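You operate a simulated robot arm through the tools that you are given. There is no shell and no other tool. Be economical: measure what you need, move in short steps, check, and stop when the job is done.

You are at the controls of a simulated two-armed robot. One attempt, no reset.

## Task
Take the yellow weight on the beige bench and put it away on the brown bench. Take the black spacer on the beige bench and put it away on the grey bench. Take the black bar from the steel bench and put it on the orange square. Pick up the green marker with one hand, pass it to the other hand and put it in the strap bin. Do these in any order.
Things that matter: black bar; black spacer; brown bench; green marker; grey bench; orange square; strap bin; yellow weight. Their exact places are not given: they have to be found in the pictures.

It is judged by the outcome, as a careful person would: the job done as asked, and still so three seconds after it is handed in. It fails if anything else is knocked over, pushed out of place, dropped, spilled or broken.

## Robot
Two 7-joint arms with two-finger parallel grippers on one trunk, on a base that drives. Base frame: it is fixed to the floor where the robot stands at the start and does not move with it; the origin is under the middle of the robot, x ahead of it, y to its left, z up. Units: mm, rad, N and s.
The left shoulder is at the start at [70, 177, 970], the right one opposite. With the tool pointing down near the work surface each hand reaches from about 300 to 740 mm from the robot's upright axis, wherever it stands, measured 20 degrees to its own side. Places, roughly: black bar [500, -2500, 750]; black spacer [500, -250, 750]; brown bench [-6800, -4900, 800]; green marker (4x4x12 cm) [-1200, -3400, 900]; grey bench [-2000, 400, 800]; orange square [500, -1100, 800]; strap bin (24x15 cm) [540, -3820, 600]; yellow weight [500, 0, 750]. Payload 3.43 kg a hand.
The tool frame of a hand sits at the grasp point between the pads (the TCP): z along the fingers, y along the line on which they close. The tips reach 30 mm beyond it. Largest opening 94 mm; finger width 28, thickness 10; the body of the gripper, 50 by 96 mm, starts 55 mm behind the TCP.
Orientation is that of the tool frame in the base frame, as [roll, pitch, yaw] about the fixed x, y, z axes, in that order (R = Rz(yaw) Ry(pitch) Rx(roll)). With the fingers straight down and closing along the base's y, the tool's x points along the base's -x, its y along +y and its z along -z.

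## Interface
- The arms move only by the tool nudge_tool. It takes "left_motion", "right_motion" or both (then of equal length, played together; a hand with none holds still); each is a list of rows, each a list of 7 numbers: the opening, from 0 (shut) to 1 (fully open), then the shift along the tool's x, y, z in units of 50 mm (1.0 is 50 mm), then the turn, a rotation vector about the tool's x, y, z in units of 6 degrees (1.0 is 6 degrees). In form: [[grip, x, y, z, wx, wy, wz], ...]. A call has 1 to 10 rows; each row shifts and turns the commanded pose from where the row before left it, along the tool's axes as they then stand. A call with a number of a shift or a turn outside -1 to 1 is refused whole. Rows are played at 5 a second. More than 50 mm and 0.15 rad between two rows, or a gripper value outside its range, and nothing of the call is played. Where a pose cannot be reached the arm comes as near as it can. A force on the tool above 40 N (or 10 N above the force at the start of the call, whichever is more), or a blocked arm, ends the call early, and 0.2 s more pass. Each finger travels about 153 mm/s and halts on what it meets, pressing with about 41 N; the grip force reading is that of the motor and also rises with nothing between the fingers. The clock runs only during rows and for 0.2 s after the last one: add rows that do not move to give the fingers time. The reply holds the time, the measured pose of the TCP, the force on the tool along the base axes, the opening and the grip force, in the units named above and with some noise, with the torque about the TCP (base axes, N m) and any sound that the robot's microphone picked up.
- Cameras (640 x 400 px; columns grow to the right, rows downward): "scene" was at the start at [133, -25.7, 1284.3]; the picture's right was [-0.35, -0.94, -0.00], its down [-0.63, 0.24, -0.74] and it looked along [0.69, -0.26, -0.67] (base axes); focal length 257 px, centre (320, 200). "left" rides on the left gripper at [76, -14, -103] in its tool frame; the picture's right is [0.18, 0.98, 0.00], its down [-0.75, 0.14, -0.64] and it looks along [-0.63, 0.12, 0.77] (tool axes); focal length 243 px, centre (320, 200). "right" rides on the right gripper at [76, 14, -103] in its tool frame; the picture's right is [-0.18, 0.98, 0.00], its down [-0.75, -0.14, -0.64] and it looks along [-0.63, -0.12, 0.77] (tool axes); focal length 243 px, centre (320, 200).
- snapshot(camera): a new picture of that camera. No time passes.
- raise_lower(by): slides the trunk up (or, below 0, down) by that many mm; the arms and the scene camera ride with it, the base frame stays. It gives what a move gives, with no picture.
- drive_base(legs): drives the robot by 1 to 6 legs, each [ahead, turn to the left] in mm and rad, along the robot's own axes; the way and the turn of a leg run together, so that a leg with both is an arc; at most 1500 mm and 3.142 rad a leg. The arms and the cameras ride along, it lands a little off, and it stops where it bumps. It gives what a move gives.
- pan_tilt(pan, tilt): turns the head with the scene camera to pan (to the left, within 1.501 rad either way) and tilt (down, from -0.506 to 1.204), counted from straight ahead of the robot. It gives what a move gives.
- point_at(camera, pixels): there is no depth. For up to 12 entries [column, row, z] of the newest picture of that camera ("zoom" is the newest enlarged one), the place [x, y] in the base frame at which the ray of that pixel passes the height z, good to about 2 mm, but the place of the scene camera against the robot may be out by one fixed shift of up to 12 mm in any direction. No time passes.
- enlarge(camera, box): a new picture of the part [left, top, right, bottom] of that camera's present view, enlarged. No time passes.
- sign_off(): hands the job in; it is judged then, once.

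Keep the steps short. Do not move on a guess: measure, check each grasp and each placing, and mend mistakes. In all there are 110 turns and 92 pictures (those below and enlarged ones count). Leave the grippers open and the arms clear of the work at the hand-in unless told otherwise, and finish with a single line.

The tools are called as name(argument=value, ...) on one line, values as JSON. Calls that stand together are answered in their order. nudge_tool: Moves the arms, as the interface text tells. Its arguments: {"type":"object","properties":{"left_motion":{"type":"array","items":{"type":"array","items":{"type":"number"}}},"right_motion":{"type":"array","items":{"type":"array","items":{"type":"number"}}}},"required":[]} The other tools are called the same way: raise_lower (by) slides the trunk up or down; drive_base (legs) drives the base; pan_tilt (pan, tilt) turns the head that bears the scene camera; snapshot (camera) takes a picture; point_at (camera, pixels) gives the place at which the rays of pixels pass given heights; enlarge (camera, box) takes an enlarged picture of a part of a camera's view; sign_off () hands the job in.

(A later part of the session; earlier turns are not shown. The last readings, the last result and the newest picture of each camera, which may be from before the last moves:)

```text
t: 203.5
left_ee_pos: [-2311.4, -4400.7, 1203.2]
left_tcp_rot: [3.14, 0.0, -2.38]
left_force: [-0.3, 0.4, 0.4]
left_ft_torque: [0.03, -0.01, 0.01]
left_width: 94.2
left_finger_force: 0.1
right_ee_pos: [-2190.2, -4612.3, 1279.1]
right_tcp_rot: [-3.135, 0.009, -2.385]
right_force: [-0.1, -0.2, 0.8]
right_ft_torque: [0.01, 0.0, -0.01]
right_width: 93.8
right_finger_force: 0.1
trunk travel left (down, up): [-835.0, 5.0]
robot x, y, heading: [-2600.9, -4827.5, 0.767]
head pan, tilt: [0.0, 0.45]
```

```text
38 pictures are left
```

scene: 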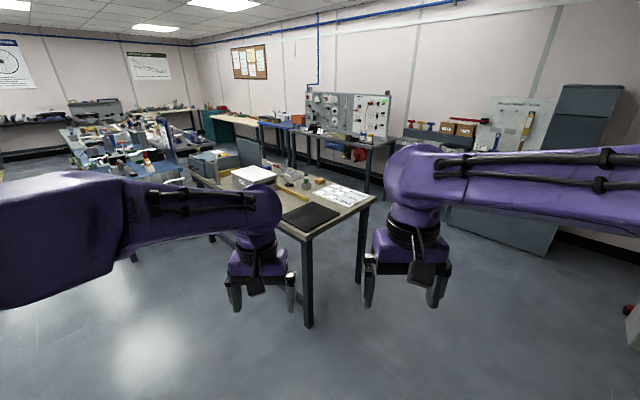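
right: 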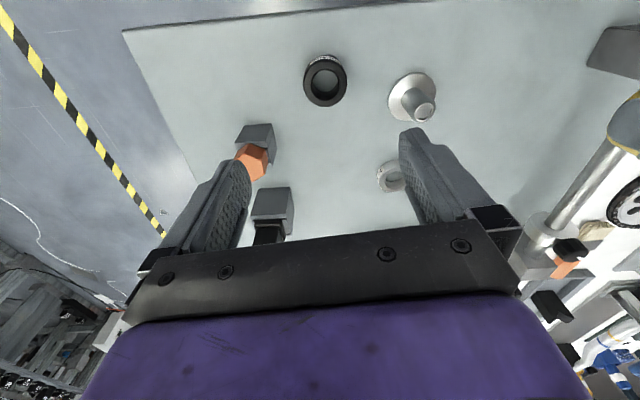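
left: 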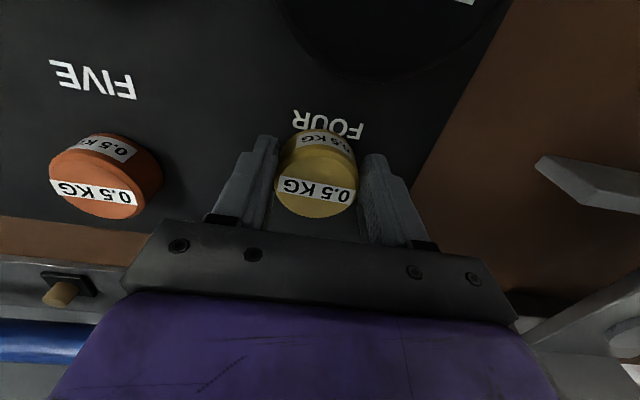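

The marker bench is ahead. I'll enlarge its top.

enlarge(camera="scene", box=[190, 130, 390, 250])

point_at(camera="scene", pixels=[[306, 186, 850], [302, 243, 850], [376, 197, 850], [306, 325, 0], [360, 282, 0], [306, 186, 800], [302, 243, 800], [376, 197, 800]])

```text
3.20 times, centred on (290, 190) of scene
```

zoom: 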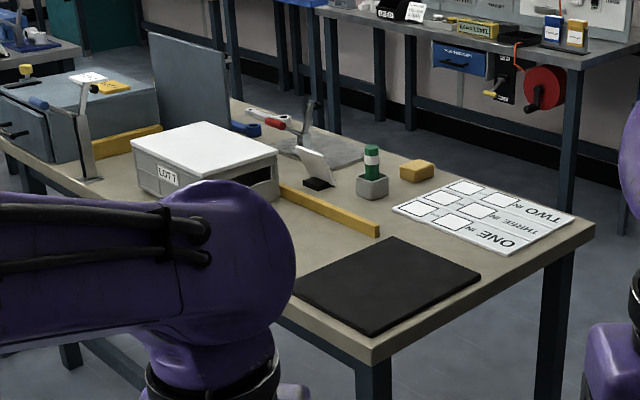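

```text
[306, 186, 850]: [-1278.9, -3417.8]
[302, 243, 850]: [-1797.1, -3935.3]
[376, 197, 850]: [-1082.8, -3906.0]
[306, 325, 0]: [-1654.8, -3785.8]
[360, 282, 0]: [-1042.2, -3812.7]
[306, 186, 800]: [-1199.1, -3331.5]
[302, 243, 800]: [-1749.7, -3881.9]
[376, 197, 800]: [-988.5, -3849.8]
```

The green marker stands in a grey holder at about (-1230,-3370). I'll come at it from the bench's +x side and pull it with the right hand. First I'll measure free floor there.

point_at(camera="scene", pixels=[[545, 257, 0], [470, 230, 0], [640, 330, 0], [365, 195, 0], [390, 145, 900], [560, 250, 0]])

pan_tilt(pan=-0.6, tilt=0.45)

snapshot(camera="scene")

```text
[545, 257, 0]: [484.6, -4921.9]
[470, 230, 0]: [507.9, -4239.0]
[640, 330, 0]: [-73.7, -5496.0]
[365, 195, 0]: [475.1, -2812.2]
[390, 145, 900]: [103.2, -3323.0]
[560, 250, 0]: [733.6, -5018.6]
```

```text
t: 204.5
left_ee_pos: [-2311.8, -4401.2, 1202.4]
left_tcp_rot: [3.141, -0.001, -2.382]
left_force: [0.0, -0.5, 0.2]
left_ft_torque: [-0.02, 0.02, -0.03]
left_width: 94.1
left_finger_force: 0.1
right_ee_pos: [-2189.9, -4612.1, 1279.1]
right_tcp_rot: [-3.134, 0.007, -2.386]
right_force: [-1.1, -0.1, -0.5]
right_ft_torque: [0.01, 0.05, -0.03]
right_width: 94.1
right_finger_force: 0.1
trunk travel left (down, up): [-835.0, 5.0]
robot x, y, heading: [-2601.7, -4830.9, 0.763]
head pan, tilt: [-0.6, 0.45]
```

```text
36 pictures are left
```

scene: 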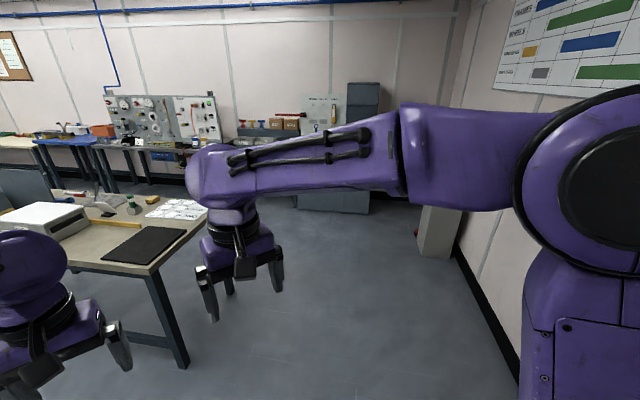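

The floor is clear. I'll drive to (-650,-4830), north to y≈-3520, then turn to face -x at the marker bench.

drive_base(legs=[[0, -0.763], [1000, 0], [950, 0], [0, 1.571], [1310, 0], [0, 1.571]])

pan_tilt(pan=-0.1, tilt=0.75)

snapshot(camera="scene")

```text
t: 230.1
left_ee_pos: [-1152.3, -3628.4, 1201.9]
left_tcp_rot: [3.138, -0.002, 0.001]
left_force: [-0.1, 0.1, -0.2]
left_ft_torque: [-0.02, 0.03, -0.02]
left_width: 93.5
left_finger_force: 0.1
right_ee_pos: [-1093.9, -3391.5, 1279.0]
right_tcp_rot: [-3.134, 0.009, -0.005]
right_force: [-0.9, 0.1, 0.8]
right_ft_torque: [0.01, -0.01, -0.02]
right_width: 94.3
right_finger_force: 0.1
trunk travel left (down, up): [-835.0, 5.0]
robot x, y, heading: [-646.7, -3516.1, -3.143]
head pan, tilt: [-0.6, 0.45]
```

```text
t: 231.0
left_ee_pos: [-1151.9, -3628.6, 1201.6]
left_tcp_rot: [3.142, -0.001, 0.002]
left_force: [0.1, 0.3, -0.7]
left_ft_torque: [0.03, 0.0, 0.01]
left_width: 94.0
left_finger_force: 0.0
right_ee_pos: [-1093.9, -3391.1, 1279.5]
right_tcp_rot: [-3.134, 0.009, -0.003]
right_force: [0.3, 0.3, -0.3]
right_ft_torque: [0.02, -0.06, 0.0]
right_width: 93.6
right_finger_force: 0.1
trunk travel left (down, up): [-835.0, 5.0]
robot x, y, heading: [-643.7, -3515.6, -3.14]
head pan, tilt: [-0.099, 0.75]
```

```text
35 pictures are left
```

scene: 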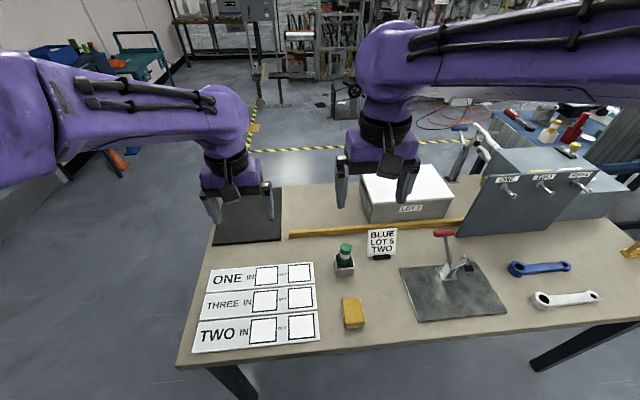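

The marker's top is at about (346,246). I'll take the right wrist view to triangulate.

snapshot(camera="right")

enlarge(camera="scene", box=[290, 220, 420, 300])

point_at(camera="scene", pixels=[[346, 246, 850], [346, 246, 880], [346, 246, 910], [346, 246, 940], [344, 270, 800], [344, 270, 780]])

```text
34 pictures are left
```

right: 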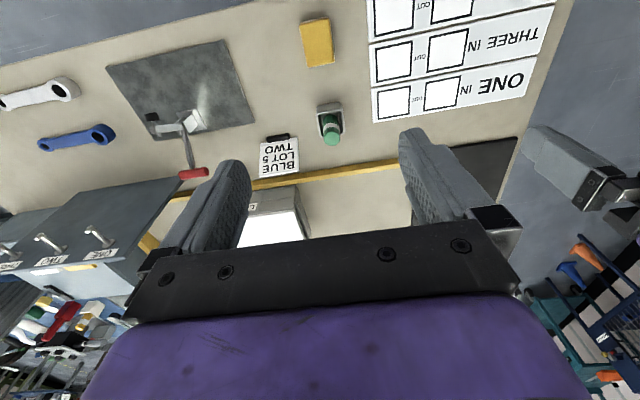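

```text
4.92 times, centred on (355, 260) of scene
```

zoom: 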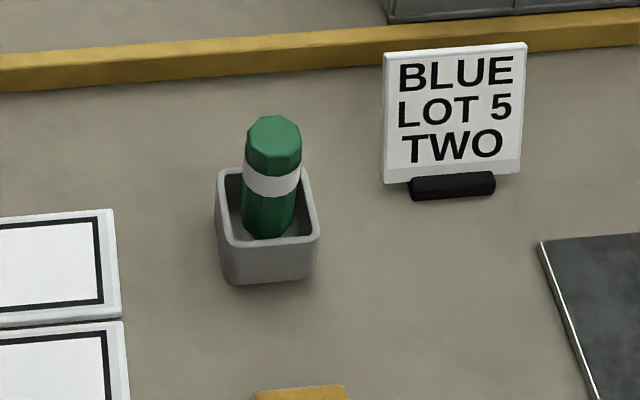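

```text
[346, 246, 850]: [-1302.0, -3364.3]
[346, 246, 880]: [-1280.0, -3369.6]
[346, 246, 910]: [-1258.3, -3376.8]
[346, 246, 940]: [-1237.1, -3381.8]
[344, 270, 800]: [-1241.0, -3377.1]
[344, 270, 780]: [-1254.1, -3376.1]
```

point_at(camera="right", pixels=[[331, 135, 850], [331, 135, 880], [331, 135, 910], [331, 135, 940], [330, 112, 780], [330, 112, 820], [350, 115, 860]])

```text
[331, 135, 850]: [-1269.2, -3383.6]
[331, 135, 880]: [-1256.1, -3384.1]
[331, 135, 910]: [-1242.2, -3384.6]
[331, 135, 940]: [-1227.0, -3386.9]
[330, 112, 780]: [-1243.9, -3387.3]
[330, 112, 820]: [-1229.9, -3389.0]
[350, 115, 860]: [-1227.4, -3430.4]
```

The marker is near (-1238,-3386), with its top probably around z 930. I'll lower the trunk 185 mm and bring the right hand above it to refine.

raise_lower(by=-185)

nudge_tool(right_motion=[[1, -0.75, 0, 0.1, 0, 0, 0], [1, -0.75, 0, 0.1, 0, 0, 0], [1, -0.75, -0.1, 0.1, 0, 0, 0], [1, -0.62, 0, 0.1, 0, 0, 0], [1, 0, 0, 0, 0, 0, 0], [1, 0, 0, 0, 0, 0, 0]])

snapshot(camera="right")

```text
t: 233.0
left_ee_pos: [-1152.4, -3627.9, 1016.7]
left_tcp_rot: [3.14, -0.002, 0.002]
left_force: [0.2, 1.0, -0.2]
left_ft_torque: [-0.02, -0.03, -0.01]
left_width: 94.0
left_finger_force: 0.0
right_ee_pos: [-1095.4, -3391.7, 1094.7]
right_tcp_rot: [-3.134, 0.01, -0.005]
right_force: [0.1, 0.5, 0.0]
right_ft_torque: [-0.01, 0.02, 0.01]
right_width: 93.7
right_finger_force: 0.1
trunk travel left (down, up): [-650.0, 190.0]
robot x, y, heading: [-649.8, -3518.4, -3.139]
head pan, tilt: [-0.099, 0.75]
```

```text
t: 234.4
left_ee_pos: [-1153.0, -3628.1, 1016.9]
left_tcp_rot: [3.139, -0.003, 0.0]
left_force: [-0.6, 0.0, 0.0]
left_ft_torque: [0.0, -0.02, -0.02]
left_width: 93.8
left_finger_force: 0.0
right_ee_pos: [-1239.2, -3386.0, 1075.5]
right_tcp_rot: [-3.134, 0.007, -0.003]
right_force: [0.1, 0.2, -0.5]
right_ft_torque: [0.01, 0.02, -0.01]
right_width: 93.9
right_finger_force: 0.1
trunk travel left (down, up): [-650.0, 190.0]
robot x, y, heading: [-649.5, -3519.4, -3.135]
head pan, tilt: [-0.099, 0.75]
```

```text
32 pictures are left
```

right: 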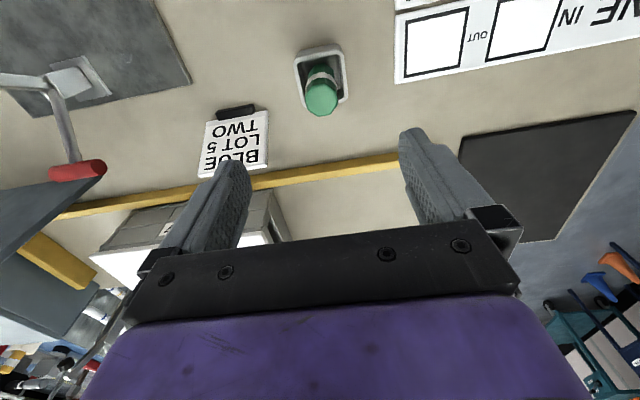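

point_at(camera="right", pixels=[[322, 101, 850], [322, 101, 880], [322, 101, 910], [322, 101, 940], [322, 75, 800], [322, 75, 820], [322, 75, 840]])

```text
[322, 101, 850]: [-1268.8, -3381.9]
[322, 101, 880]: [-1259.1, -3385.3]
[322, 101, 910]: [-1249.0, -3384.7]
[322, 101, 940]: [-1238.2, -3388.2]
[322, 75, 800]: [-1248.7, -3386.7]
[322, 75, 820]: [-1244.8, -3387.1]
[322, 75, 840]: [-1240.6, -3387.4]
```

Estimates of the top height disagree (850 to 935), so I'll go down to z≈990 over x≈-1253 and measure again.

nudge_tool(right_motion=[[1, -0.15, 0, 0.8, 0, 0, 0], [1, -0.15, 0, 0.85, 0, 0, 0], [1, 0, 0, 0, 0, 0, 0], [1, 0, 0, 0, 0, 0, 0]])

snapshot(camera="right")

enlarge(camera="scene", box=[290, 150, 450, 300])

```text
t: 235.4
left_ee_pos: [-1152.8, -3627.9, 1017.2]
left_tcp_rot: [3.138, -0.003, 0.003]
left_force: [0.8, -0.3, 0.8]
left_ft_torque: [0.0, 0.0, 0.02]
left_width: 93.9
left_finger_force: 0.0
right_ee_pos: [-1254.1, -3384.3, 992.5]
right_tcp_rot: [-3.136, 0.009, -0.003]
right_force: [0.1, -0.6, 0.2]
right_ft_torque: [-0.03, -0.03, -0.01]
right_width: 93.9
right_finger_force: 0.0
trunk travel left (down, up): [-650.0, 190.0]
robot x, y, heading: [-646.6, -3521.3, -3.138]
head pan, tilt: [-0.099, 0.75]
```

```text
31 pictures are left
```

right: 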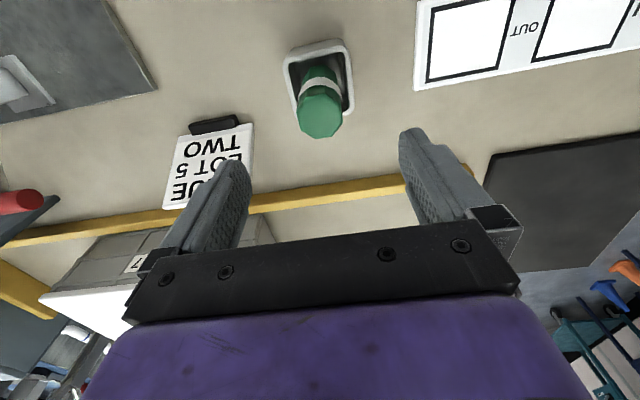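

```text
2.67 times, centred on (370, 225) of scene
```

zoom: 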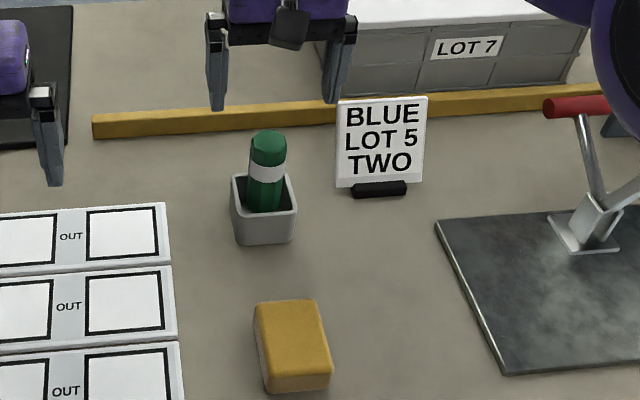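

point_at(camera="right", pixels=[[319, 116, 850], [319, 116, 870], [319, 116, 890], [319, 116, 910], [298, 116, 880], [342, 116, 880], [319, 43, 800], [319, 43, 820]])

point_at(camera="zoom", pixels=[[268, 142, 850], [268, 142, 870], [268, 142, 890], [268, 142, 910], [265, 242, 800], [265, 242, 780], [265, 242, 760]])

```text
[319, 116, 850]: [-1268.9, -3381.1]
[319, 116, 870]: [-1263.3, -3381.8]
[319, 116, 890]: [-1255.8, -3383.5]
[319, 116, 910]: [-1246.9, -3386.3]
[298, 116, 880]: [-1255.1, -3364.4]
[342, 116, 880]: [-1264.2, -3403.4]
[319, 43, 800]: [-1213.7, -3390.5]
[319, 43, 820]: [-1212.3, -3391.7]
```

```text
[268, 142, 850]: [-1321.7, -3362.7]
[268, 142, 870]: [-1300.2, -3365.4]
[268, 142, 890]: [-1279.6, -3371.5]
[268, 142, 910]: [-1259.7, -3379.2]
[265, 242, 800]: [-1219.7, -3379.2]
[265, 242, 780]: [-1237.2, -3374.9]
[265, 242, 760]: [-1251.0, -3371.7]
```

The marker appears 40 mm wide at z≈880, so its top is about z 876 at x≈-1260, y≈-3383. I'll descend straddling it to TCP 880 and check.

nudge_tool(right_motion=[[1, -0.12, 0, 0.75, 0, 0, 0], [1, 0, 0, 0.75, 0, 0, 0], [1, 0, 0, 0.75, 0, 0, 0], [1, 0, 0, 0, 0, 0, 0], [1, 0, 0, 0, 0, 0, 0]])

snapshot(camera="right")

enlarge(camera="scene", box=[300, 190, 400, 290])

```text
t: 236.6
left_ee_pos: [-1152.7, -3629.0, 1016.8]
left_tcp_rot: [3.14, -0.003, 0.001]
left_force: [-0.2, -0.2, -0.3]
left_ft_torque: [0.05, 0.01, -0.01]
left_width: 94.0
left_finger_force: 0.1
right_ee_pos: [-1260.8, -3383.1, 879.6]
right_tcp_rot: [-3.135, 0.008, -0.006]
right_force: [0.4, 1.2, 0.8]
right_ft_torque: [0.01, 0.02, -0.02]
right_width: 93.9
right_finger_force: 0.0
trunk travel left (down, up): [-650.0, 190.0]
robot x, y, heading: [-645.7, -3516.3, -3.14]
head pan, tilt: [-0.099, 0.75]
```

```text
29 pictures are left
```

right: 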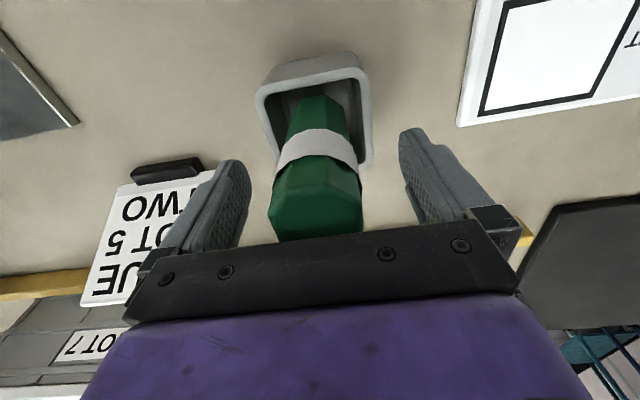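

```text
4.00 times, centred on (350, 240) of scene
```

zoom: 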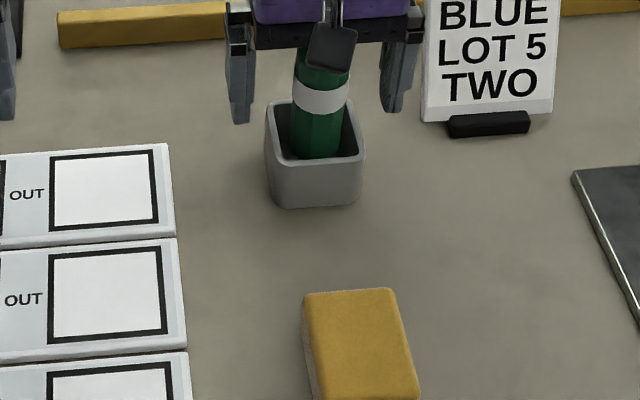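

The marker's top is nearly at the palm, so it is really near z 925, with its axis near x≈-1241. I'll rise 28 mm and move 20 mm toward me.

nudge_tool(right_motion=[[1, 0, 0, -0.56, 0, 0, 0], [1, 0.4, 0, 0, 0, 0, 0], [1, 0, 0, 0, 0, 0, 0], [1, 0, 0, 0, 0, 0, 0]])

snapshot(camera="right")

```text
t: 237.6
left_ee_pos: [-1152.5, -3627.3, 1016.8]
left_tcp_rot: [3.139, -0.002, 0.0]
left_force: [0.7, -0.8, 0.3]
left_ft_torque: [-0.01, 0.0, 0.02]
left_width: 93.8
left_finger_force: 0.1
right_ee_pos: [-1239.9, -3385.6, 909.0]
right_tcp_rot: [-3.134, 0.008, -0.006]
right_force: [0.3, -0.6, 0.1]
right_ft_torque: [0.02, 0.03, 0.03]
right_width: 93.9
right_finger_force: 0.1
trunk travel left (down, up): [-650.0, 190.0]
robot x, y, heading: [-646.5, -3513.7, -3.139]
head pan, tilt: [-0.099, 0.75]
```

```text
27 pictures are left
```

right: 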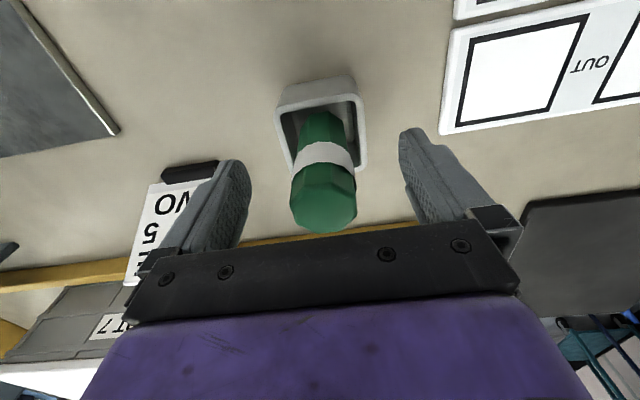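

point_at(camera="right", pixels=[[324, 210, 900], [324, 210, 915], [324, 210, 930], [290, 205, 920], [357, 205, 920], [322, 152, 875], [325, 112, 815], [319, 90, 800]])

```text
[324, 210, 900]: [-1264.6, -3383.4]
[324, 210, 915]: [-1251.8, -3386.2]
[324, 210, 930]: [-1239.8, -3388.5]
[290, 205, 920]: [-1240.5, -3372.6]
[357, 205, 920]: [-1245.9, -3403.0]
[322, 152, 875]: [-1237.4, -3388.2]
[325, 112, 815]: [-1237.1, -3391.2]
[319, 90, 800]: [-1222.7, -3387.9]
```

The axis is about (-1240,-3387) and the top about 927, so TCP z 909 grips the upper 50 mm. I'll close the right gripper.

nudge_tool(right_motion=[[0.4, 0, 0.03, 0, 0, 0, 0], [0.2, 0, 0, 0, 0, 0, 0], [0, 0, 0, 0, 0, 0, 0], [0, 0, 0, 0, 0, 0, 0], [0, 0, 0, 0, 0, 0, 0]])

```text
t: 238.8
left_ee_pos: [-1152.7, -3628.0, 1016.5]
left_tcp_rot: [3.139, -0.001, 0.001]
left_force: [-0.5, -0.6, -0.1]
left_ft_torque: [0.02, 0.0, 0.02]
left_width: 93.9
left_finger_force: 0.1
right_ee_pos: [-1240.4, -3386.4, 908.5]
right_tcp_rot: [-3.133, 0.009, -0.004]
right_force: [0.3, 0.0, 0.3]
right_ft_torque: [-0.04, 0.04, 0.0]
right_width: 35.8
right_finger_force: 40.9
trunk travel left (down, up): [-650.0, 190.0]
robot x, y, heading: [-645.2, -3518.0, -3.137]
head pan, tilt: [-0.099, 0.75]
```

The marker is gripped at 36 mm. I'll lift it 160 mm straight up.

nudge_tool(right_motion=[[0, 0, 0, -0.4, 0, 0, 0], [0, 0, 0, -0.7, 0, 0, 0], [0, 0, 0, -0.9, 0, 0, 0], [0, 0, 0, -0.9, 0, 0, 0], [0, 0, 0, -0.7, 0, 0, 0], [0, 0, 0, 0, 0, 0, 0]])

snapshot(camera="scene")

```text
t: 240.2
left_ee_pos: [-1153.1, -3628.3, 1016.8]
left_tcp_rot: [3.139, -0.003, 0.001]
left_force: [-0.2, -0.3, 0.4]
left_ft_torque: [0.02, 0.01, -0.01]
left_width: 93.8
left_finger_force: 0.1
right_ee_pos: [-1238.9, -3386.6, 1089.3]
right_tcp_rot: [-3.136, 0.005, -0.007]
right_force: [-0.3, 0.0, -0.6]
right_ft_torque: [0.0, 0.02, -0.04]
right_width: 35.9
right_finger_force: 40.8
trunk travel left (down, up): [-650.0, 190.0]
robot x, y, heading: [-648.3, -3519.4, -3.145]
head pan, tilt: [-0.099, 0.75]
```

```text
26 pictures are left
```

scene: 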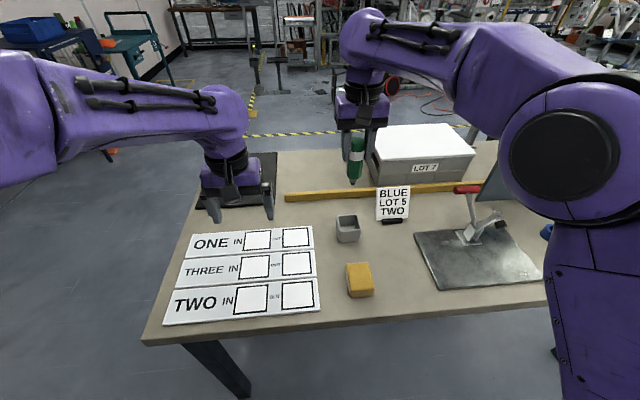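

The marker is out and the holder is undisturbed. I'll back off, drive to face the bins rack from about (-500,-3970), and view it.

drive_base(legs=[[-150, 0], [0, 1.575], [460, 0], [0, 1.571]])

pan_tilt(pan=0.2, tilt=0.6)

snapshot(camera="scene")

```text
t: 251.6
left_ee_pos: [8.0, -3876.9, 1017.9]
left_tcp_rot: [3.139, -0.004, 3.134]
left_force: [-0.6, -0.2, -1.0]
left_ft_torque: [-0.03, 0.05, -0.01]
left_width: 93.9
left_finger_force: 0.0
right_ee_pos: [93.7, -4119.0, 1088.7]
right_tcp_rot: [-3.134, 0.008, 3.127]
right_force: [-0.3, 0.7, -0.5]
right_ft_torque: [0.01, 0.02, 0.0]
right_width: 35.7
right_finger_force: 41.0
trunk travel left (down, up): [-650.0, 190.0]
robot x, y, heading: [-495.9, -3979.7, -0.005]
head pan, tilt: [-0.099, 0.75]
```

```text
t: 252.4
left_ee_pos: [8.8, -3877.0, 1016.7]
left_tcp_rot: [3.14, -0.006, 3.134]
left_force: [0.7, 0.2, 0.4]
left_ft_torque: [-0.02, 0.02, 0.0]
left_width: 94.0
left_finger_force: 0.0
right_ee_pos: [93.1, -4118.8, 1088.8]
right_tcp_rot: [-3.135, 0.009, 3.127]
right_force: [0.5, 0.4, -0.3]
right_ft_torque: [0.0, 0.04, -0.02]
right_width: 36.1
right_finger_force: 40.9
trunk travel left (down, up): [-650.0, 190.0]
robot x, y, heading: [-498.7, -3981.8, -0.01]
head pan, tilt: [0.201, 0.6]
```

```text
25 pictures are left
```

scene: 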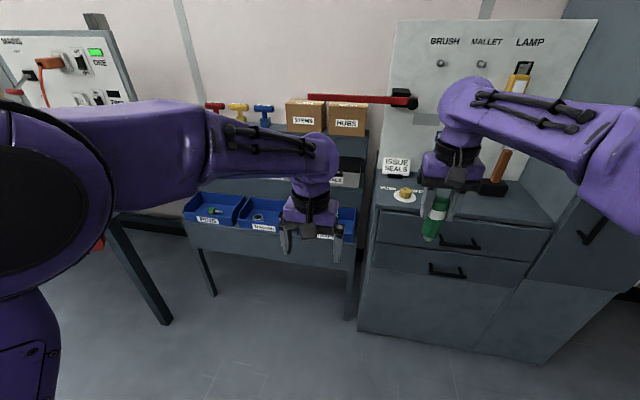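

Three blue bins are visible, and the third is behind my left hand. I'll enlarge the labels.

enlarge(camera="scene", box=[170, 150, 370, 275])

point_at(camera="scene", pixels=[[340, 220, 600], [265, 215, 600], [215, 210, 600], [340, 220, 650], [325, 237, 600], [350, 242, 600], [335, 262, 550]])

```text
3.20 times, centred on (270, 212) of scene
```

zoom: 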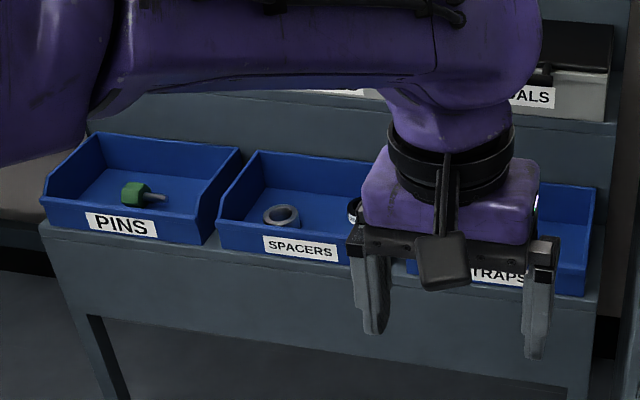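

```text
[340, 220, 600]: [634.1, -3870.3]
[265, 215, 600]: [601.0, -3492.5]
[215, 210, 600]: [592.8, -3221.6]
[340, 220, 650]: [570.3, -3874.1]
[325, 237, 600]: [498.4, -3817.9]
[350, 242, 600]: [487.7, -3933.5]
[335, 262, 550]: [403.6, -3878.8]
```

STRAPS is the third bin, near (545,-3840). Now the handover: the left hand yaws 45° right and then pitches up to point forward horizontally. Meanwhile the right hand brings the hanging marker closer in.

nudge_tool(left_motion=[[1, 0, 0, 0, 0, 0, 0.94], [1, 0, 0, 0, 0, 0, 0.94], [1, 0, 0, 0, 0, 0, 0.94], [1, 0, 0, 0, 0, 0, 0.94], [1, 0, 0, 0, 0, 0, 0.94], [1, 0, 0, 0, 0, 0, 0.94], [1, 0, 0, 0, 0, 0, 0.94], [1, 0, 0, 0, 0, 0, 0.94], [1, 0, 0, 0, 0, -1, 0], [1, 0, 0, 0, 0, -1, 0]], right_motion=[[0, 0.2, 0, 0, 0, 0, 0], [0, 0.2, 0, 0, 0, 0, 0], [0, 0.2, 0, 0, 0, 0, 0], [0, 0.2, 0, 0, 0, 0, 0], [0, 0, 0, 0, 0, 0, 0], [0, 0, 0, 0, 0, 0, 0], [0, 0, 0, 0, 0, 0, 0], [0, 0, 0, 0, 0, 0, 0], [0, 0, 0, 0, 0, 0, 0], [0, 0, 0, 0, 0, 0, 0]])

nudge_tool(left_motion=[[1, 0, 0, 0, 0, -1, 0], [1, 0, 0, 0, 0, -1, 0], [1, 0, 0, 0, 0, -1, 0], [1, 0, 0, 0, 0, -1, 0], [1, 0, 0, 0, 0, -1, 0], [1, 0, 0, 0, 0, -1, 0], [1, 0, 0, 0, 0, -1, 0], [1, 0, 0, 0, 0, -1, 0], [1, 0, 0, 0, 0, -1, 0], [1, 0, 0, 0, 0, -1, 0]])

nudge_tool(left_motion=[[1, 0, 0, 0, 0, -1, 0], [1, 0, 0, 0, 0, -1, 0], [1, 0, 0, 0, 0, -1, 0], [1, 0, 0, 0, 0, 0, 0], [1, 0, 0, 0, 0, 0, 0]])

snapshot(camera="scene")

```text
t: 254.6
left_ee_pos: [8.9, -3875.8, 1015.7]
left_tcp_rot: [-3.14, 0.209, 2.346]
left_force: [-0.3, 0.3, 0.4]
left_ft_torque: [-0.01, -0.01, -0.02]
left_width: 93.9
left_finger_force: 0.0
right_ee_pos: [52.9, -4117.4, 1088.4]
right_tcp_rot: [-3.135, 0.008, 3.125]
right_force: [0.6, 0.0, -0.6]
right_ft_torque: [0.0, 0.03, 0.01]
right_width: 36.0
right_finger_force: 40.6
trunk travel left (down, up): [-650.0, 190.0]
robot x, y, heading: [-494.2, -3983.8, -0.008]
head pan, tilt: [0.201, 0.6]
```

```text
t: 256.8
left_ee_pos: [8.8, -3874.8, 1016.7]
left_tcp_rot: [-3.136, 1.254, 2.351]
left_force: [0.9, 0.0, -0.3]
left_ft_torque: [-0.03, -0.04, 0.03]
left_width: 94.2
left_finger_force: 0.0
right_ee_pos: [53.3, -4116.5, 1087.8]
right_tcp_rot: [-3.134, 0.008, 3.126]
right_force: [0.1, 0.2, -0.2]
right_ft_torque: [-0.04, 0.01, -0.03]
right_width: 36.1
right_finger_force: 40.9
trunk travel left (down, up): [-650.0, 190.0]
robot x, y, heading: [-501.4, -3981.4, -0.011]
head pan, tilt: [0.201, 0.6]
```

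```text
t: 258.0
left_ee_pos: [9.6, -3877.2, 1017.4]
left_tcp_rot: [-2.694, 1.568, 2.794]
left_force: [-0.7, 0.9, 0.3]
left_ft_torque: [0.02, 0.02, 0.01]
left_width: 94.0
left_finger_force: 0.0
right_ee_pos: [53.1, -4118.2, 1088.3]
right_tcp_rot: [-3.134, 0.006, 3.126]
right_force: [0.0, -0.7, -0.6]
right_ft_torque: [-0.01, 0.0, -0.02]
right_width: 35.9
right_finger_force: 41.2
trunk travel left (down, up): [-650.0, 190.0]
robot x, y, heading: [-497.9, -3977.9, -0.006]
head pan, tilt: [0.201, 0.6]
```

```text
23 pictures are left
```

scene: 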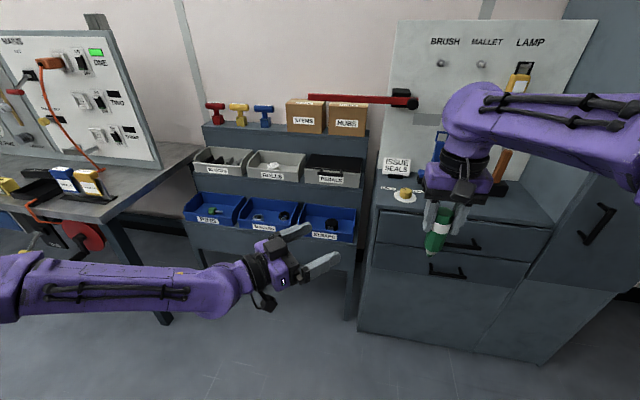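

The left hand is horizontal, pointing 45° forward-right at z 1017. I'll shift it sideways 139 mm, then 100 mm toward the marker, and check.

nudge_tool(left_motion=[[1, 0, -0.7, 0, 0, 0, 0], [1, 0, -0.7, 0, 0, 0, 0], [1, 0, -0.7, 0, 0, 0, 0], [1, 0, -0.68, 0, 0, 0, 0], [1, 0, 0, 0.7, 0, 0, 0], [1, 0, 0, 0.7, 0, 0, 0], [1, 0, 0, 0.6, 0, 0, 0], [1, 0, 0, 0, 0, 0, 0]])

snapshot(camera="left")

enlarge(camera="scene", box=[300, 130, 540, 330])

```text
t: 259.8
left_ee_pos: [-1.9, -4052.9, 1010.1]
left_tcp_rot: [-2.573, 1.568, 2.914]
left_force: [-0.3, -0.3, 0.4]
left_ft_torque: [-0.03, 0.0, -0.01]
left_width: 94.1
left_finger_force: 0.2
left hand out of reach, approached as far as the arm can: row 3, 4
right_ee_pos: [52.4, -4116.4, 1089.7]
right_tcp_rot: [-3.135, 0.008, 3.124]
right_force: [1.2, 1.0, -0.8]
right_ft_torque: [-0.01, 0.02, 0.03]
right_width: 35.6
right_finger_force: 41.5
trunk travel left (down, up): [-650.0, 190.0]
robot x, y, heading: [-493.5, -3982.6, -0.005]
head pan, tilt: [0.201, 0.6]
```

```text
22 pictures are left
```

left: 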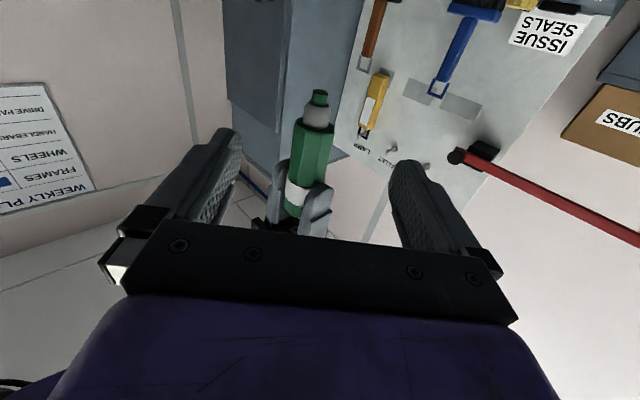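

```text
2.00 times, centred on (420, 230) of scene
```

zoom: 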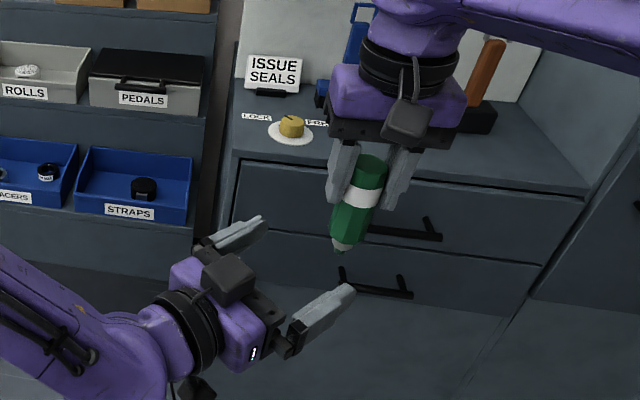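

The marker lies between the left fingers' lines. I'll raise 17 mm so the pads take the marker's body above its tip, then advance 83 mm.

nudge_tool(left_motion=[[1, -0.34, -0.12, 0, 0, 0, 0], [1, 0, 0, 0.5, 0, 0, 0], [1, 0, 0, 0.5, 0, 0, 0], [1, 0, 0, 0.4, 0, 0, 0], [1, 0, 0, 0.27, 0, 0, 0], [1, 0, 0, 0, 0, 0, 0], [1, 0, 0, 0, 0, 0, 0]])

snapshot(camera="left")

enlarge(camera="scene", box=[340, 130, 540, 310])

```text
t: 261.4
left_ee_pos: [53.5, -4117.7, 1027.3]
left_tcp_rot: [-2.848, 1.568, 2.639]
left_force: [-0.5, -0.6, -0.5]
left_ft_torque: [0.01, -0.01, -0.01]
left_width: 94.1
left_finger_force: 0.1
right_ee_pos: [53.0, -4118.7, 1087.5]
right_tcp_rot: [-3.134, 0.007, 3.125]
right_force: [0.1, -0.3, -0.9]
right_ft_torque: [-0.04, 0.01, -0.04]
right_width: 34.0
right_finger_force: 40.5
trunk travel left (down, up): [-650.0, 190.0]
robot x, y, heading: [-495.2, -3984.0, -0.006]
head pan, tilt: [0.201, 0.6]
```

```text
20 pictures are left
```

left: 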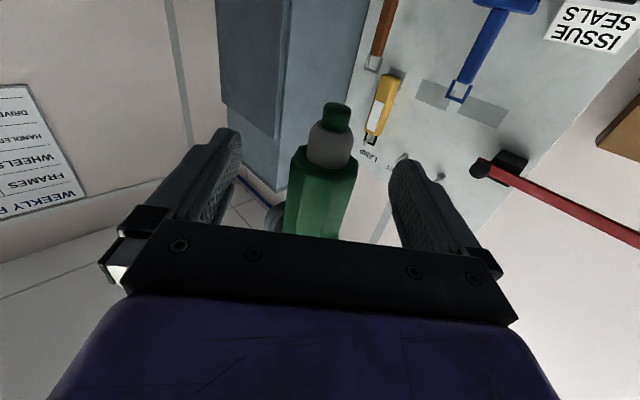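

```text
2.22 times, centred on (440, 220) of scene
```

zoom: 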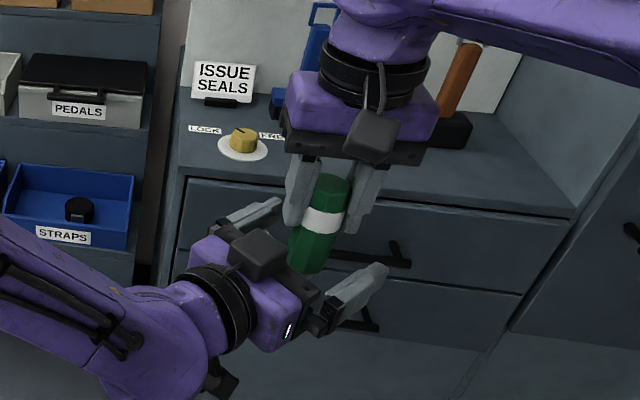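

The TCP projects to (320,187) in the left view, right on the marker's green body. I'll close the left gripper.

nudge_tool(left_motion=[[0.5, 0, 0, 0, 0, 0, 0], [0.3, 0, 0, 0, 0, 0, 0], [0, 0, 0, 0, 0, 0, 0], [0, 0, 0, 0, 0, 0, 0], [0, 0, 0, 0, 0, 0, 0]])

```text
t: 262.6
left_ee_pos: [52.8, -4117.6, 1028.7]
left_tcp_rot: [-2.778, 1.568, 2.708]
left_force: [0.6, 0.0, 0.7]
left_ft_torque: [-0.04, 0.23, 0.15]
left_width: 37.7
left_finger_force: 41.0
right_ee_pos: [55.4, -4118.0, 1088.6]
right_tcp_rot: [-3.137, 0.007, 3.126]
right_force: [-0.7, 0.2, 0.8]
right_ft_torque: [0.0, -0.15, -0.15]
right_width: 33.7
right_finger_force: 41.3
trunk travel left (down, up): [-650.0, 190.0]
robot x, y, heading: [-496.0, -3983.5, -0.006]
head pan, tilt: [0.201, 0.6]
```

Both hands hold it. I'll open the right hand and lift it straight up and away.

nudge_tool(right_motion=[[0.6, 0, 0, 0, 0, 0, 0], [0.7, 0, 0, 0, 0, 0, 0], [0.7, 0, 0, 0, 0, 0, 0], [0.7, 0, 0, -0.4, 0, 0, 0], [0.7, 0, 0, -0.8, 0, 0, 0], [0.7, 0, 0, -0.8, 0, 0, 0], [1, 0, -0.6, -0.4, 0, 0, 0], [1, 0, -0.9, 0, 0, 0, 0], [1, 0, -0.9, 0, 0, 0, 0], [1, 0, -0.6, 0, 0, 0, 0]])

snapshot(camera="scene")

```text
t: 264.8
left_ee_pos: [54.0, -4118.0, 1029.8]
left_tcp_rot: [-3.086, 1.567, 2.402]
left_force: [-0.3, -0.4, -0.5]
left_ft_torque: [-0.02, 0.0, 0.03]
left_width: 37.3
left_finger_force: 40.3
right_ee_pos: [49.9, -4269.1, 1209.0]
right_tcp_rot: [-3.138, 0.006, 3.125]
right_force: [0.0, 0.3, 0.4]
right_ft_torque: [0.05, -0.05, -0.01]
right_width: 94.1
right_finger_force: 0.1
trunk travel left (down, up): [-650.0, 190.0]
robot x, y, heading: [-498.3, -3983.5, -0.004]
head pan, tilt: [0.201, 0.6]
```

```text
18 pictures are left
```

scene: 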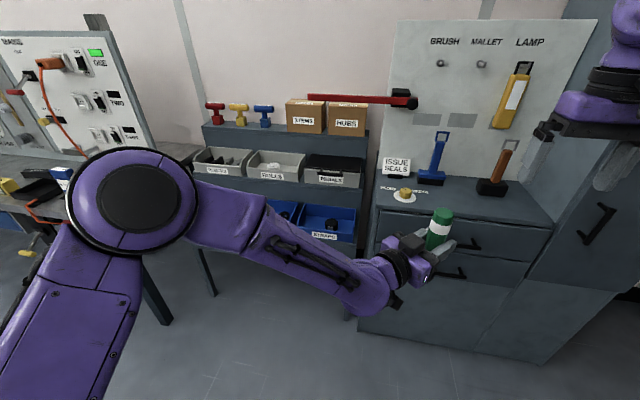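

The handover worked. I'll draw the left hand back and to the left, then pitch it down again.

nudge_tool(left_motion=[[0, 0, 0, -0.9, 0, 0, 0], [0, 0, 0.5, -0.8, 0, 0, 0], [0, 0, 0.5, -0.8, 0, 0, 0], [0, 0, 0.5, -0.8, 0, 0, 0], [0, 0, 0.5, -0.2, 0, 0.5, 0], [0, 0, 0, 0, 0, 1, 0], [0, 0, 0, 0, 0, 1, 0], [0, 0, 0, 0, 0, 1, 0], [0, 0, 0, 0, 0, 1, 0], [0, 0, 0, 0, 0, 1, 0]])

nudge_tool(left_motion=[[0, 0, 0, 0, 0, 1, 0], [0, 0, 0, 0, 0, 1, 0], [0, 0, 0, 0, 0, 1, 0], [0, 0, 0, 0, 0, 1, 0], [0, 0, 0, 0, 0, 1, 0], [0, 0, 0, 0, 0, 1, 0], [0, 0, 0, 0, 0, 1, 0], [0, 0, 0, 0, 0, 1, 0], [0, 0, 0, 0, 0, 1, 0], [0, 0, 0, 0, 0, 0.5, 0]])

snapshot(camera="left")

```text
t: 267.0
left_ee_pos: [2.5, -3921.3, 1029.4]
left_tcp_rot: [-3.138, 0.992, 2.35]
left_force: [0.7, -0.2, -0.4]
left_ft_torque: [0.0, 0.01, 0.0]
left_width: 37.2
left_finger_force: 40.6
right_ee_pos: [50.2, -4266.6, 1210.4]
right_tcp_rot: [-3.135, 0.006, 3.125]
right_force: [0.2, -0.5, 0.4]
right_ft_torque: [-0.01, -0.01, -0.02]
right_width: 94.1
right_finger_force: 0.2
trunk travel left (down, up): [-650.0, 190.0]
robot x, y, heading: [-496.3, -3979.0, 0.001]
head pan, tilt: [0.201, 0.6]
```

```text
t: 269.2
left_ee_pos: [1.6, -3921.9, 1027.9]
left_tcp_rot: [-3.139, -0.006, 2.346]
left_force: [-0.3, -0.3, 0.1]
left_ft_torque: [-0.02, 0.03, -0.02]
left_width: 36.6
left_finger_force: 40.4
right_ee_pos: [50.6, -4266.4, 1210.5]
right_tcp_rot: [-3.135, 0.009, 3.125]
right_force: [0.2, -0.1, 0.4]
right_ft_torque: [0.04, 0.01, 0.0]
right_width: 94.3
right_finger_force: 0.1
trunk travel left (down, up): [-650.0, 190.0]
robot x, y, heading: [-498.2, -3978.5, -0.013]
head pan, tilt: [0.201, 0.6]
```

```text
17 pictures are left
```

left: 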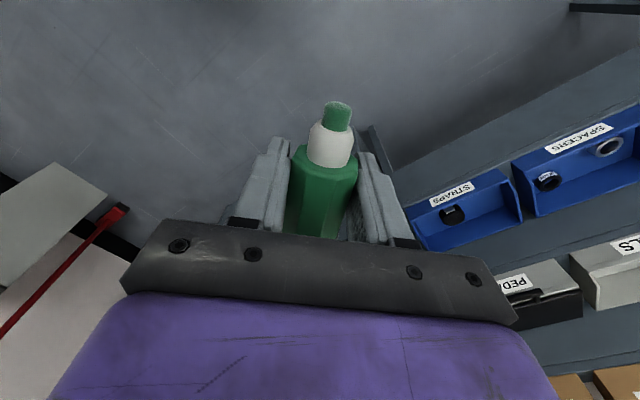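

I'll triangulate the STRAPS label and the strap item inside from both views.

point_at(camera="left", pixels=[[452, 194, 550], [452, 194, 600], [452, 194, 650], [453, 216, 550], [453, 216, 600], [500, 282, 700], [500, 282, 800], [500, 282, 850]])

point_at(camera="scene", pixels=[[324, 236, 550], [324, 236, 600], [324, 236, 650], [332, 224, 550], [332, 224, 600], [331, 179, 700], [331, 179, 800], [331, 179, 850]])

```text
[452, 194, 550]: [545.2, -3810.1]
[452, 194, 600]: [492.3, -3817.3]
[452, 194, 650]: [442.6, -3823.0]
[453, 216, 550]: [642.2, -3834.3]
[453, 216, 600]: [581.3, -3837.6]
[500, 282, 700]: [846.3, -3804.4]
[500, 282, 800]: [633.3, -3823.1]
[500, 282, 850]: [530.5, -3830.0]
```

```text
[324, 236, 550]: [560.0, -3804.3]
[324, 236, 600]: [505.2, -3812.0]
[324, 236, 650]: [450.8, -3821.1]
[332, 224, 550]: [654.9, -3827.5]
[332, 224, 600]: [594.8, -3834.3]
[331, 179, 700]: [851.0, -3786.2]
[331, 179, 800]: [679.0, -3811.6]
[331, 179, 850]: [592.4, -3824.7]
```

The rays are too parallel for height. I'll yaw the marker parallel to the bin, pull the right hand back, and drive 400 mm closer to look down from above.

nudge_tool(left_motion=[[0, 0, 0, 0, 0, 0, 0.94], [0, 0, 0, 0, 0, 0, 0.94], [0, 0, 0, 0, 0, 0, 0.94], [0, 0, 0, 0, 0, 0, 0.94], [0, 0, 0, 0, 0, 0, 0.94], [0, 0, 0, 0, 0, 0, 0.94], [0, 0, 0, 0, 0, 0, 0.94], [0, 0, 0, 0, 0, 0, 0.94]], right_motion=[[1, 0.8, 0, 0, 0, 0, 0], [1, 0.8, 0, 0, 0, 0, 0], [1, 0.8, 0, 0, 0, 0, 0], [1, 0.8, 0, 0, 0, 0, 0], [1, 0, 0, 0, 0, 0, 0], [1, 0, 0, 0, 0, 0, 0], [1, 0, 0, 0, 0, 0, 0], [1, 0, 0, 0, 0, 0, 0]])

drive_base(legs=[[420, 0]])

pan_tilt(pan=0.25, tilt=0.9)

snapshot(camera="scene")

```text
t: 271.0
left_ee_pos: [2.3, -3923.0, 1028.6]
left_tcp_rot: [-3.137, -0.002, 1.558]
left_force: [0.0, 0.4, 0.1]
left_ft_torque: [0.0, -0.03, -0.02]
left_width: 37.1
left_finger_force: 40.8
right_ee_pos: [-109.5, -4266.4, 1207.2]
right_tcp_rot: [-3.133, 0.006, 3.125]
right_force: [-0.8, -0.7, -0.5]
right_ft_torque: [-0.01, -0.01, 0.01]
right_width: 94.2
right_finger_force: 0.1
trunk travel left (down, up): [-650.0, 190.0]
robot x, y, heading: [-494.7, -3981.4, -0.008]
head pan, tilt: [0.201, 0.6]
```

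```text
t: 273.6
left_ee_pos: [418.6, -3921.8, 1029.4]
left_tcp_rot: [-3.141, -0.002, 1.562]
left_force: [-1.1, 0.1, -1.5]
left_ft_torque: [-0.01, 0.01, 0.0]
left_width: 36.9
left_finger_force: 41.4
right_ee_pos: [309.8, -4266.0, 1207.6]
right_tcp_rot: [-3.135, 0.01, 3.13]
right_force: [-0.1, -0.6, 0.2]
right_ft_torque: [0.0, 0.0, -0.01]
right_width: 94.2
right_finger_force: 0.0
trunk travel left (down, up): [-650.0, 190.0]
robot x, y, heading: [-83.7, -3982.9, -0.002]
head pan, tilt: [0.201, 0.6]
```

```text
t: 274.4
left_ee_pos: [420.2, -3923.4, 1029.7]
left_tcp_rot: [-3.139, -0.002, 1.564]
left_force: [-0.1, 0.2, 0.4]
left_ft_torque: [-0.01, 0.02, 0.0]
left_width: 37.0
left_finger_force: 41.7
right_ee_pos: [311.2, -4266.4, 1209.0]
right_tcp_rot: [-3.133, 0.009, 3.13]
right_force: [-0.1, -0.4, 0.4]
right_ft_torque: [0.0, -0.01, -0.06]
right_width: 93.9
right_finger_force: 0.1
trunk travel left (down, up): [-650.0, 190.0]
robot x, y, heading: [-77.6, -3983.2, -0.005]
head pan, tilt: [0.25, 0.901]
```

```text
16 pictures are left
```

scene: 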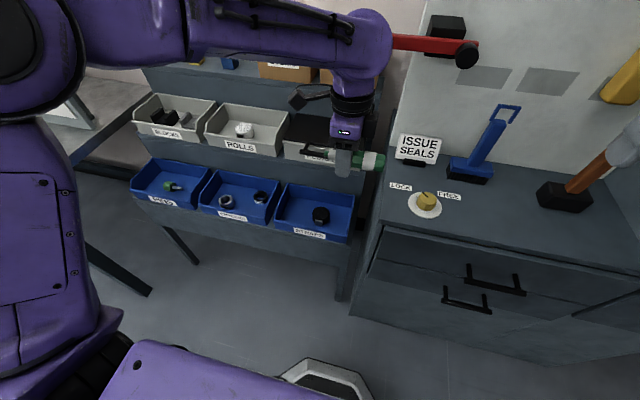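

Now I have a steeper view. I'll triangulate the STRAPS label (309,236) and the bin rim against the previous view.

point_at(camera="scene", pixels=[[309, 236, 550], [309, 236, 600], [309, 236, 650], [321, 217, 550], [321, 217, 600], [275, 227, 620], [348, 241, 620], [288, 185, 620], [352, 197, 620], [312, 150, 800], [312, 150, 750], [312, 150, 700]])

enlarge(camera="scene", box=[230, 110, 400, 260])

```text
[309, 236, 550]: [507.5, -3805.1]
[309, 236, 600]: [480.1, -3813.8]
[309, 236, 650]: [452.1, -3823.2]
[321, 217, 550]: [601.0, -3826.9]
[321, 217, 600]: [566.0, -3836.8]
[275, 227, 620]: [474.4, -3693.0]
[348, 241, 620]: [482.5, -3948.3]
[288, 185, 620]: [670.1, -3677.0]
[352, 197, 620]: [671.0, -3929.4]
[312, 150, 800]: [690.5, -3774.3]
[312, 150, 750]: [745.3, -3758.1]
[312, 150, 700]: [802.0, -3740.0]
```

```text
2.67 times, centred on (315, 185) of scene
```

zoom: 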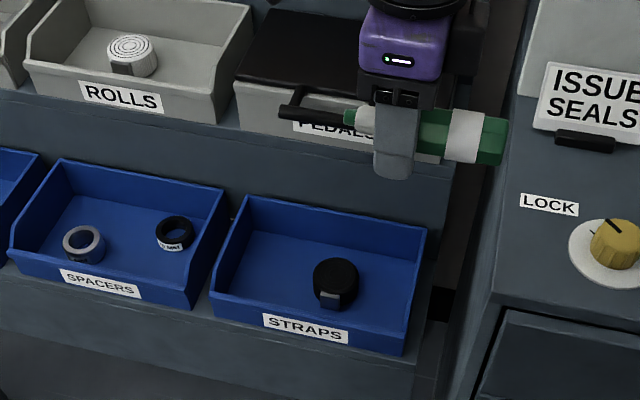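

The label is at z≈648 and x≈452, and a strap roll sits at about (526,-3847). I'll lay the marker at 45° in the free +y part of the bin, so I'm yawing back 45° and going above it to look down.

nudge_tool(left_motion=[[0, 0, 0, 0, 0, 0, -0.94], [0, 0, 0, 0, 0, 0, -0.94], [0, 0, 0, 0, 0, 0, -0.94], [0, 0, 0, 0, 0, 0, -0.94], [0, 0, 0, 0, 0, 0, -0.94], [0, 0, 0, 0, 0, 0, -0.94], [0, 0, 0, 0, 0, 0, -0.94], [0, 0, 0, 0, 0, 0, -0.94], [0, 0.3, 0.9, 0, 0, 0, 0], [0, 0.3, 0.9, 0, 0, 0, 0]])

nudge_tool(left_motion=[[0, 0.3, 0.9, 0, 0, 0, 0], [0, 0, 0.16, 0.8, 0, 0, 0], [0, 0, 0, 0.8, 0, 0, 0], [0, 0, 0, 0.8, 0, 0, 0], [0, 0, 0, 0, 0, 0, 0]])

snapshot(camera="left")

```text
t: 276.6
left_ee_pos: [463.5, -3835.2, 1027.8]
left_tcp_rot: [-3.14, -0.003, 2.349]
left_force: [-0.3, 0.8, -0.7]
left_ft_torque: [-0.03, 0.02, -0.02]
left_width: 37.1
left_finger_force: 40.8
right_ee_pos: [309.9, -4266.0, 1209.2]
right_tcp_rot: [-3.132, 0.007, 3.132]
right_force: [0.1, 0.8, -0.5]
right_ft_torque: [-0.02, 0.0, 0.0]
right_width: 94.0
right_finger_force: 0.0
trunk travel left (down, up): [-650.0, 190.0]
robot x, y, heading: [-79.0, -3985.4, 0.001]
head pan, tilt: [0.25, 0.901]
```

```text
t: 277.8
left_ee_pos: [488.4, -3790.4, 909.6]
left_tcp_rot: [-3.141, -0.005, 2.349]
left_force: [0.8, 0.4, -0.4]
left_ft_torque: [0.01, -0.01, -0.01]
left_width: 37.0
left_finger_force: 40.8
right_ee_pos: [308.8, -4267.3, 1208.7]
right_tcp_rot: [-3.133, 0.009, 3.131]
right_force: [0.5, -0.3, -0.3]
right_ft_torque: [0.02, 0.02, -0.03]
right_width: 93.9
right_finger_force: 0.0
trunk travel left (down, up): [-650.0, 190.0]
robot x, y, heading: [-76.0, -3983.8, -0.004]
head pan, tilt: [0.25, 0.901]
```

```text
14 pictures are left
```

left: 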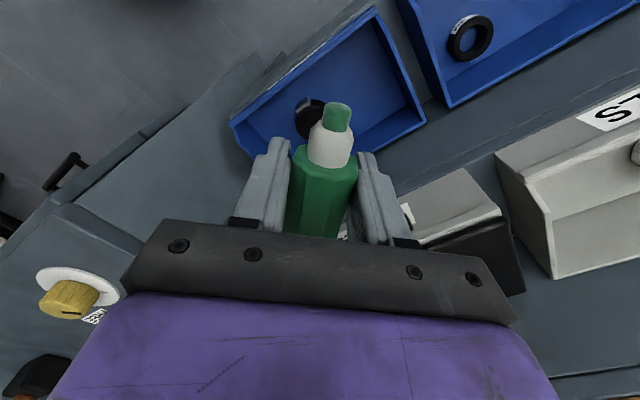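

I'll measure the bin corners in this view at the rim and floor heights.

point_at(camera="left", pixels=[[375, 7, 670], [230, 122, 670], [425, 125, 700], [425, 125, 670], [360, 30, 640], [388, 118, 640], [305, 118, 660], [395, 110, 640], [237, 128, 640]])

enlarge(camera="scene", box=[220, 80, 400, 260])

```text
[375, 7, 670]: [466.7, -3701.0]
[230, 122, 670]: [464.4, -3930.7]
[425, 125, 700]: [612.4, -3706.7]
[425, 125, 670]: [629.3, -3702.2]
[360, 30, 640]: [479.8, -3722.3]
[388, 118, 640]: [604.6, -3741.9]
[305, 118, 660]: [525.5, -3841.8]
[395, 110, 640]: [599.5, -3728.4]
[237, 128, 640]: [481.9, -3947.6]
```

```text
2.22 times, centred on (310, 170) of scene
```

zoom: 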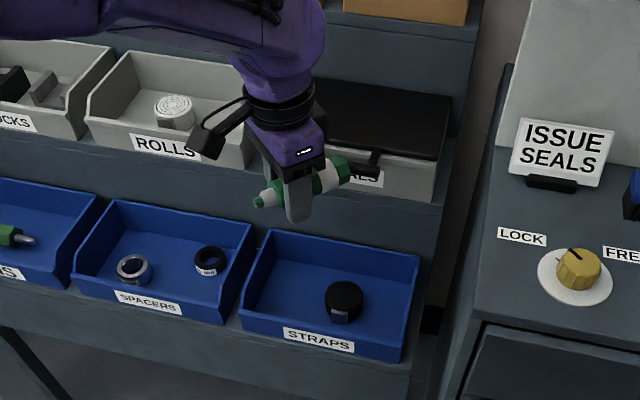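

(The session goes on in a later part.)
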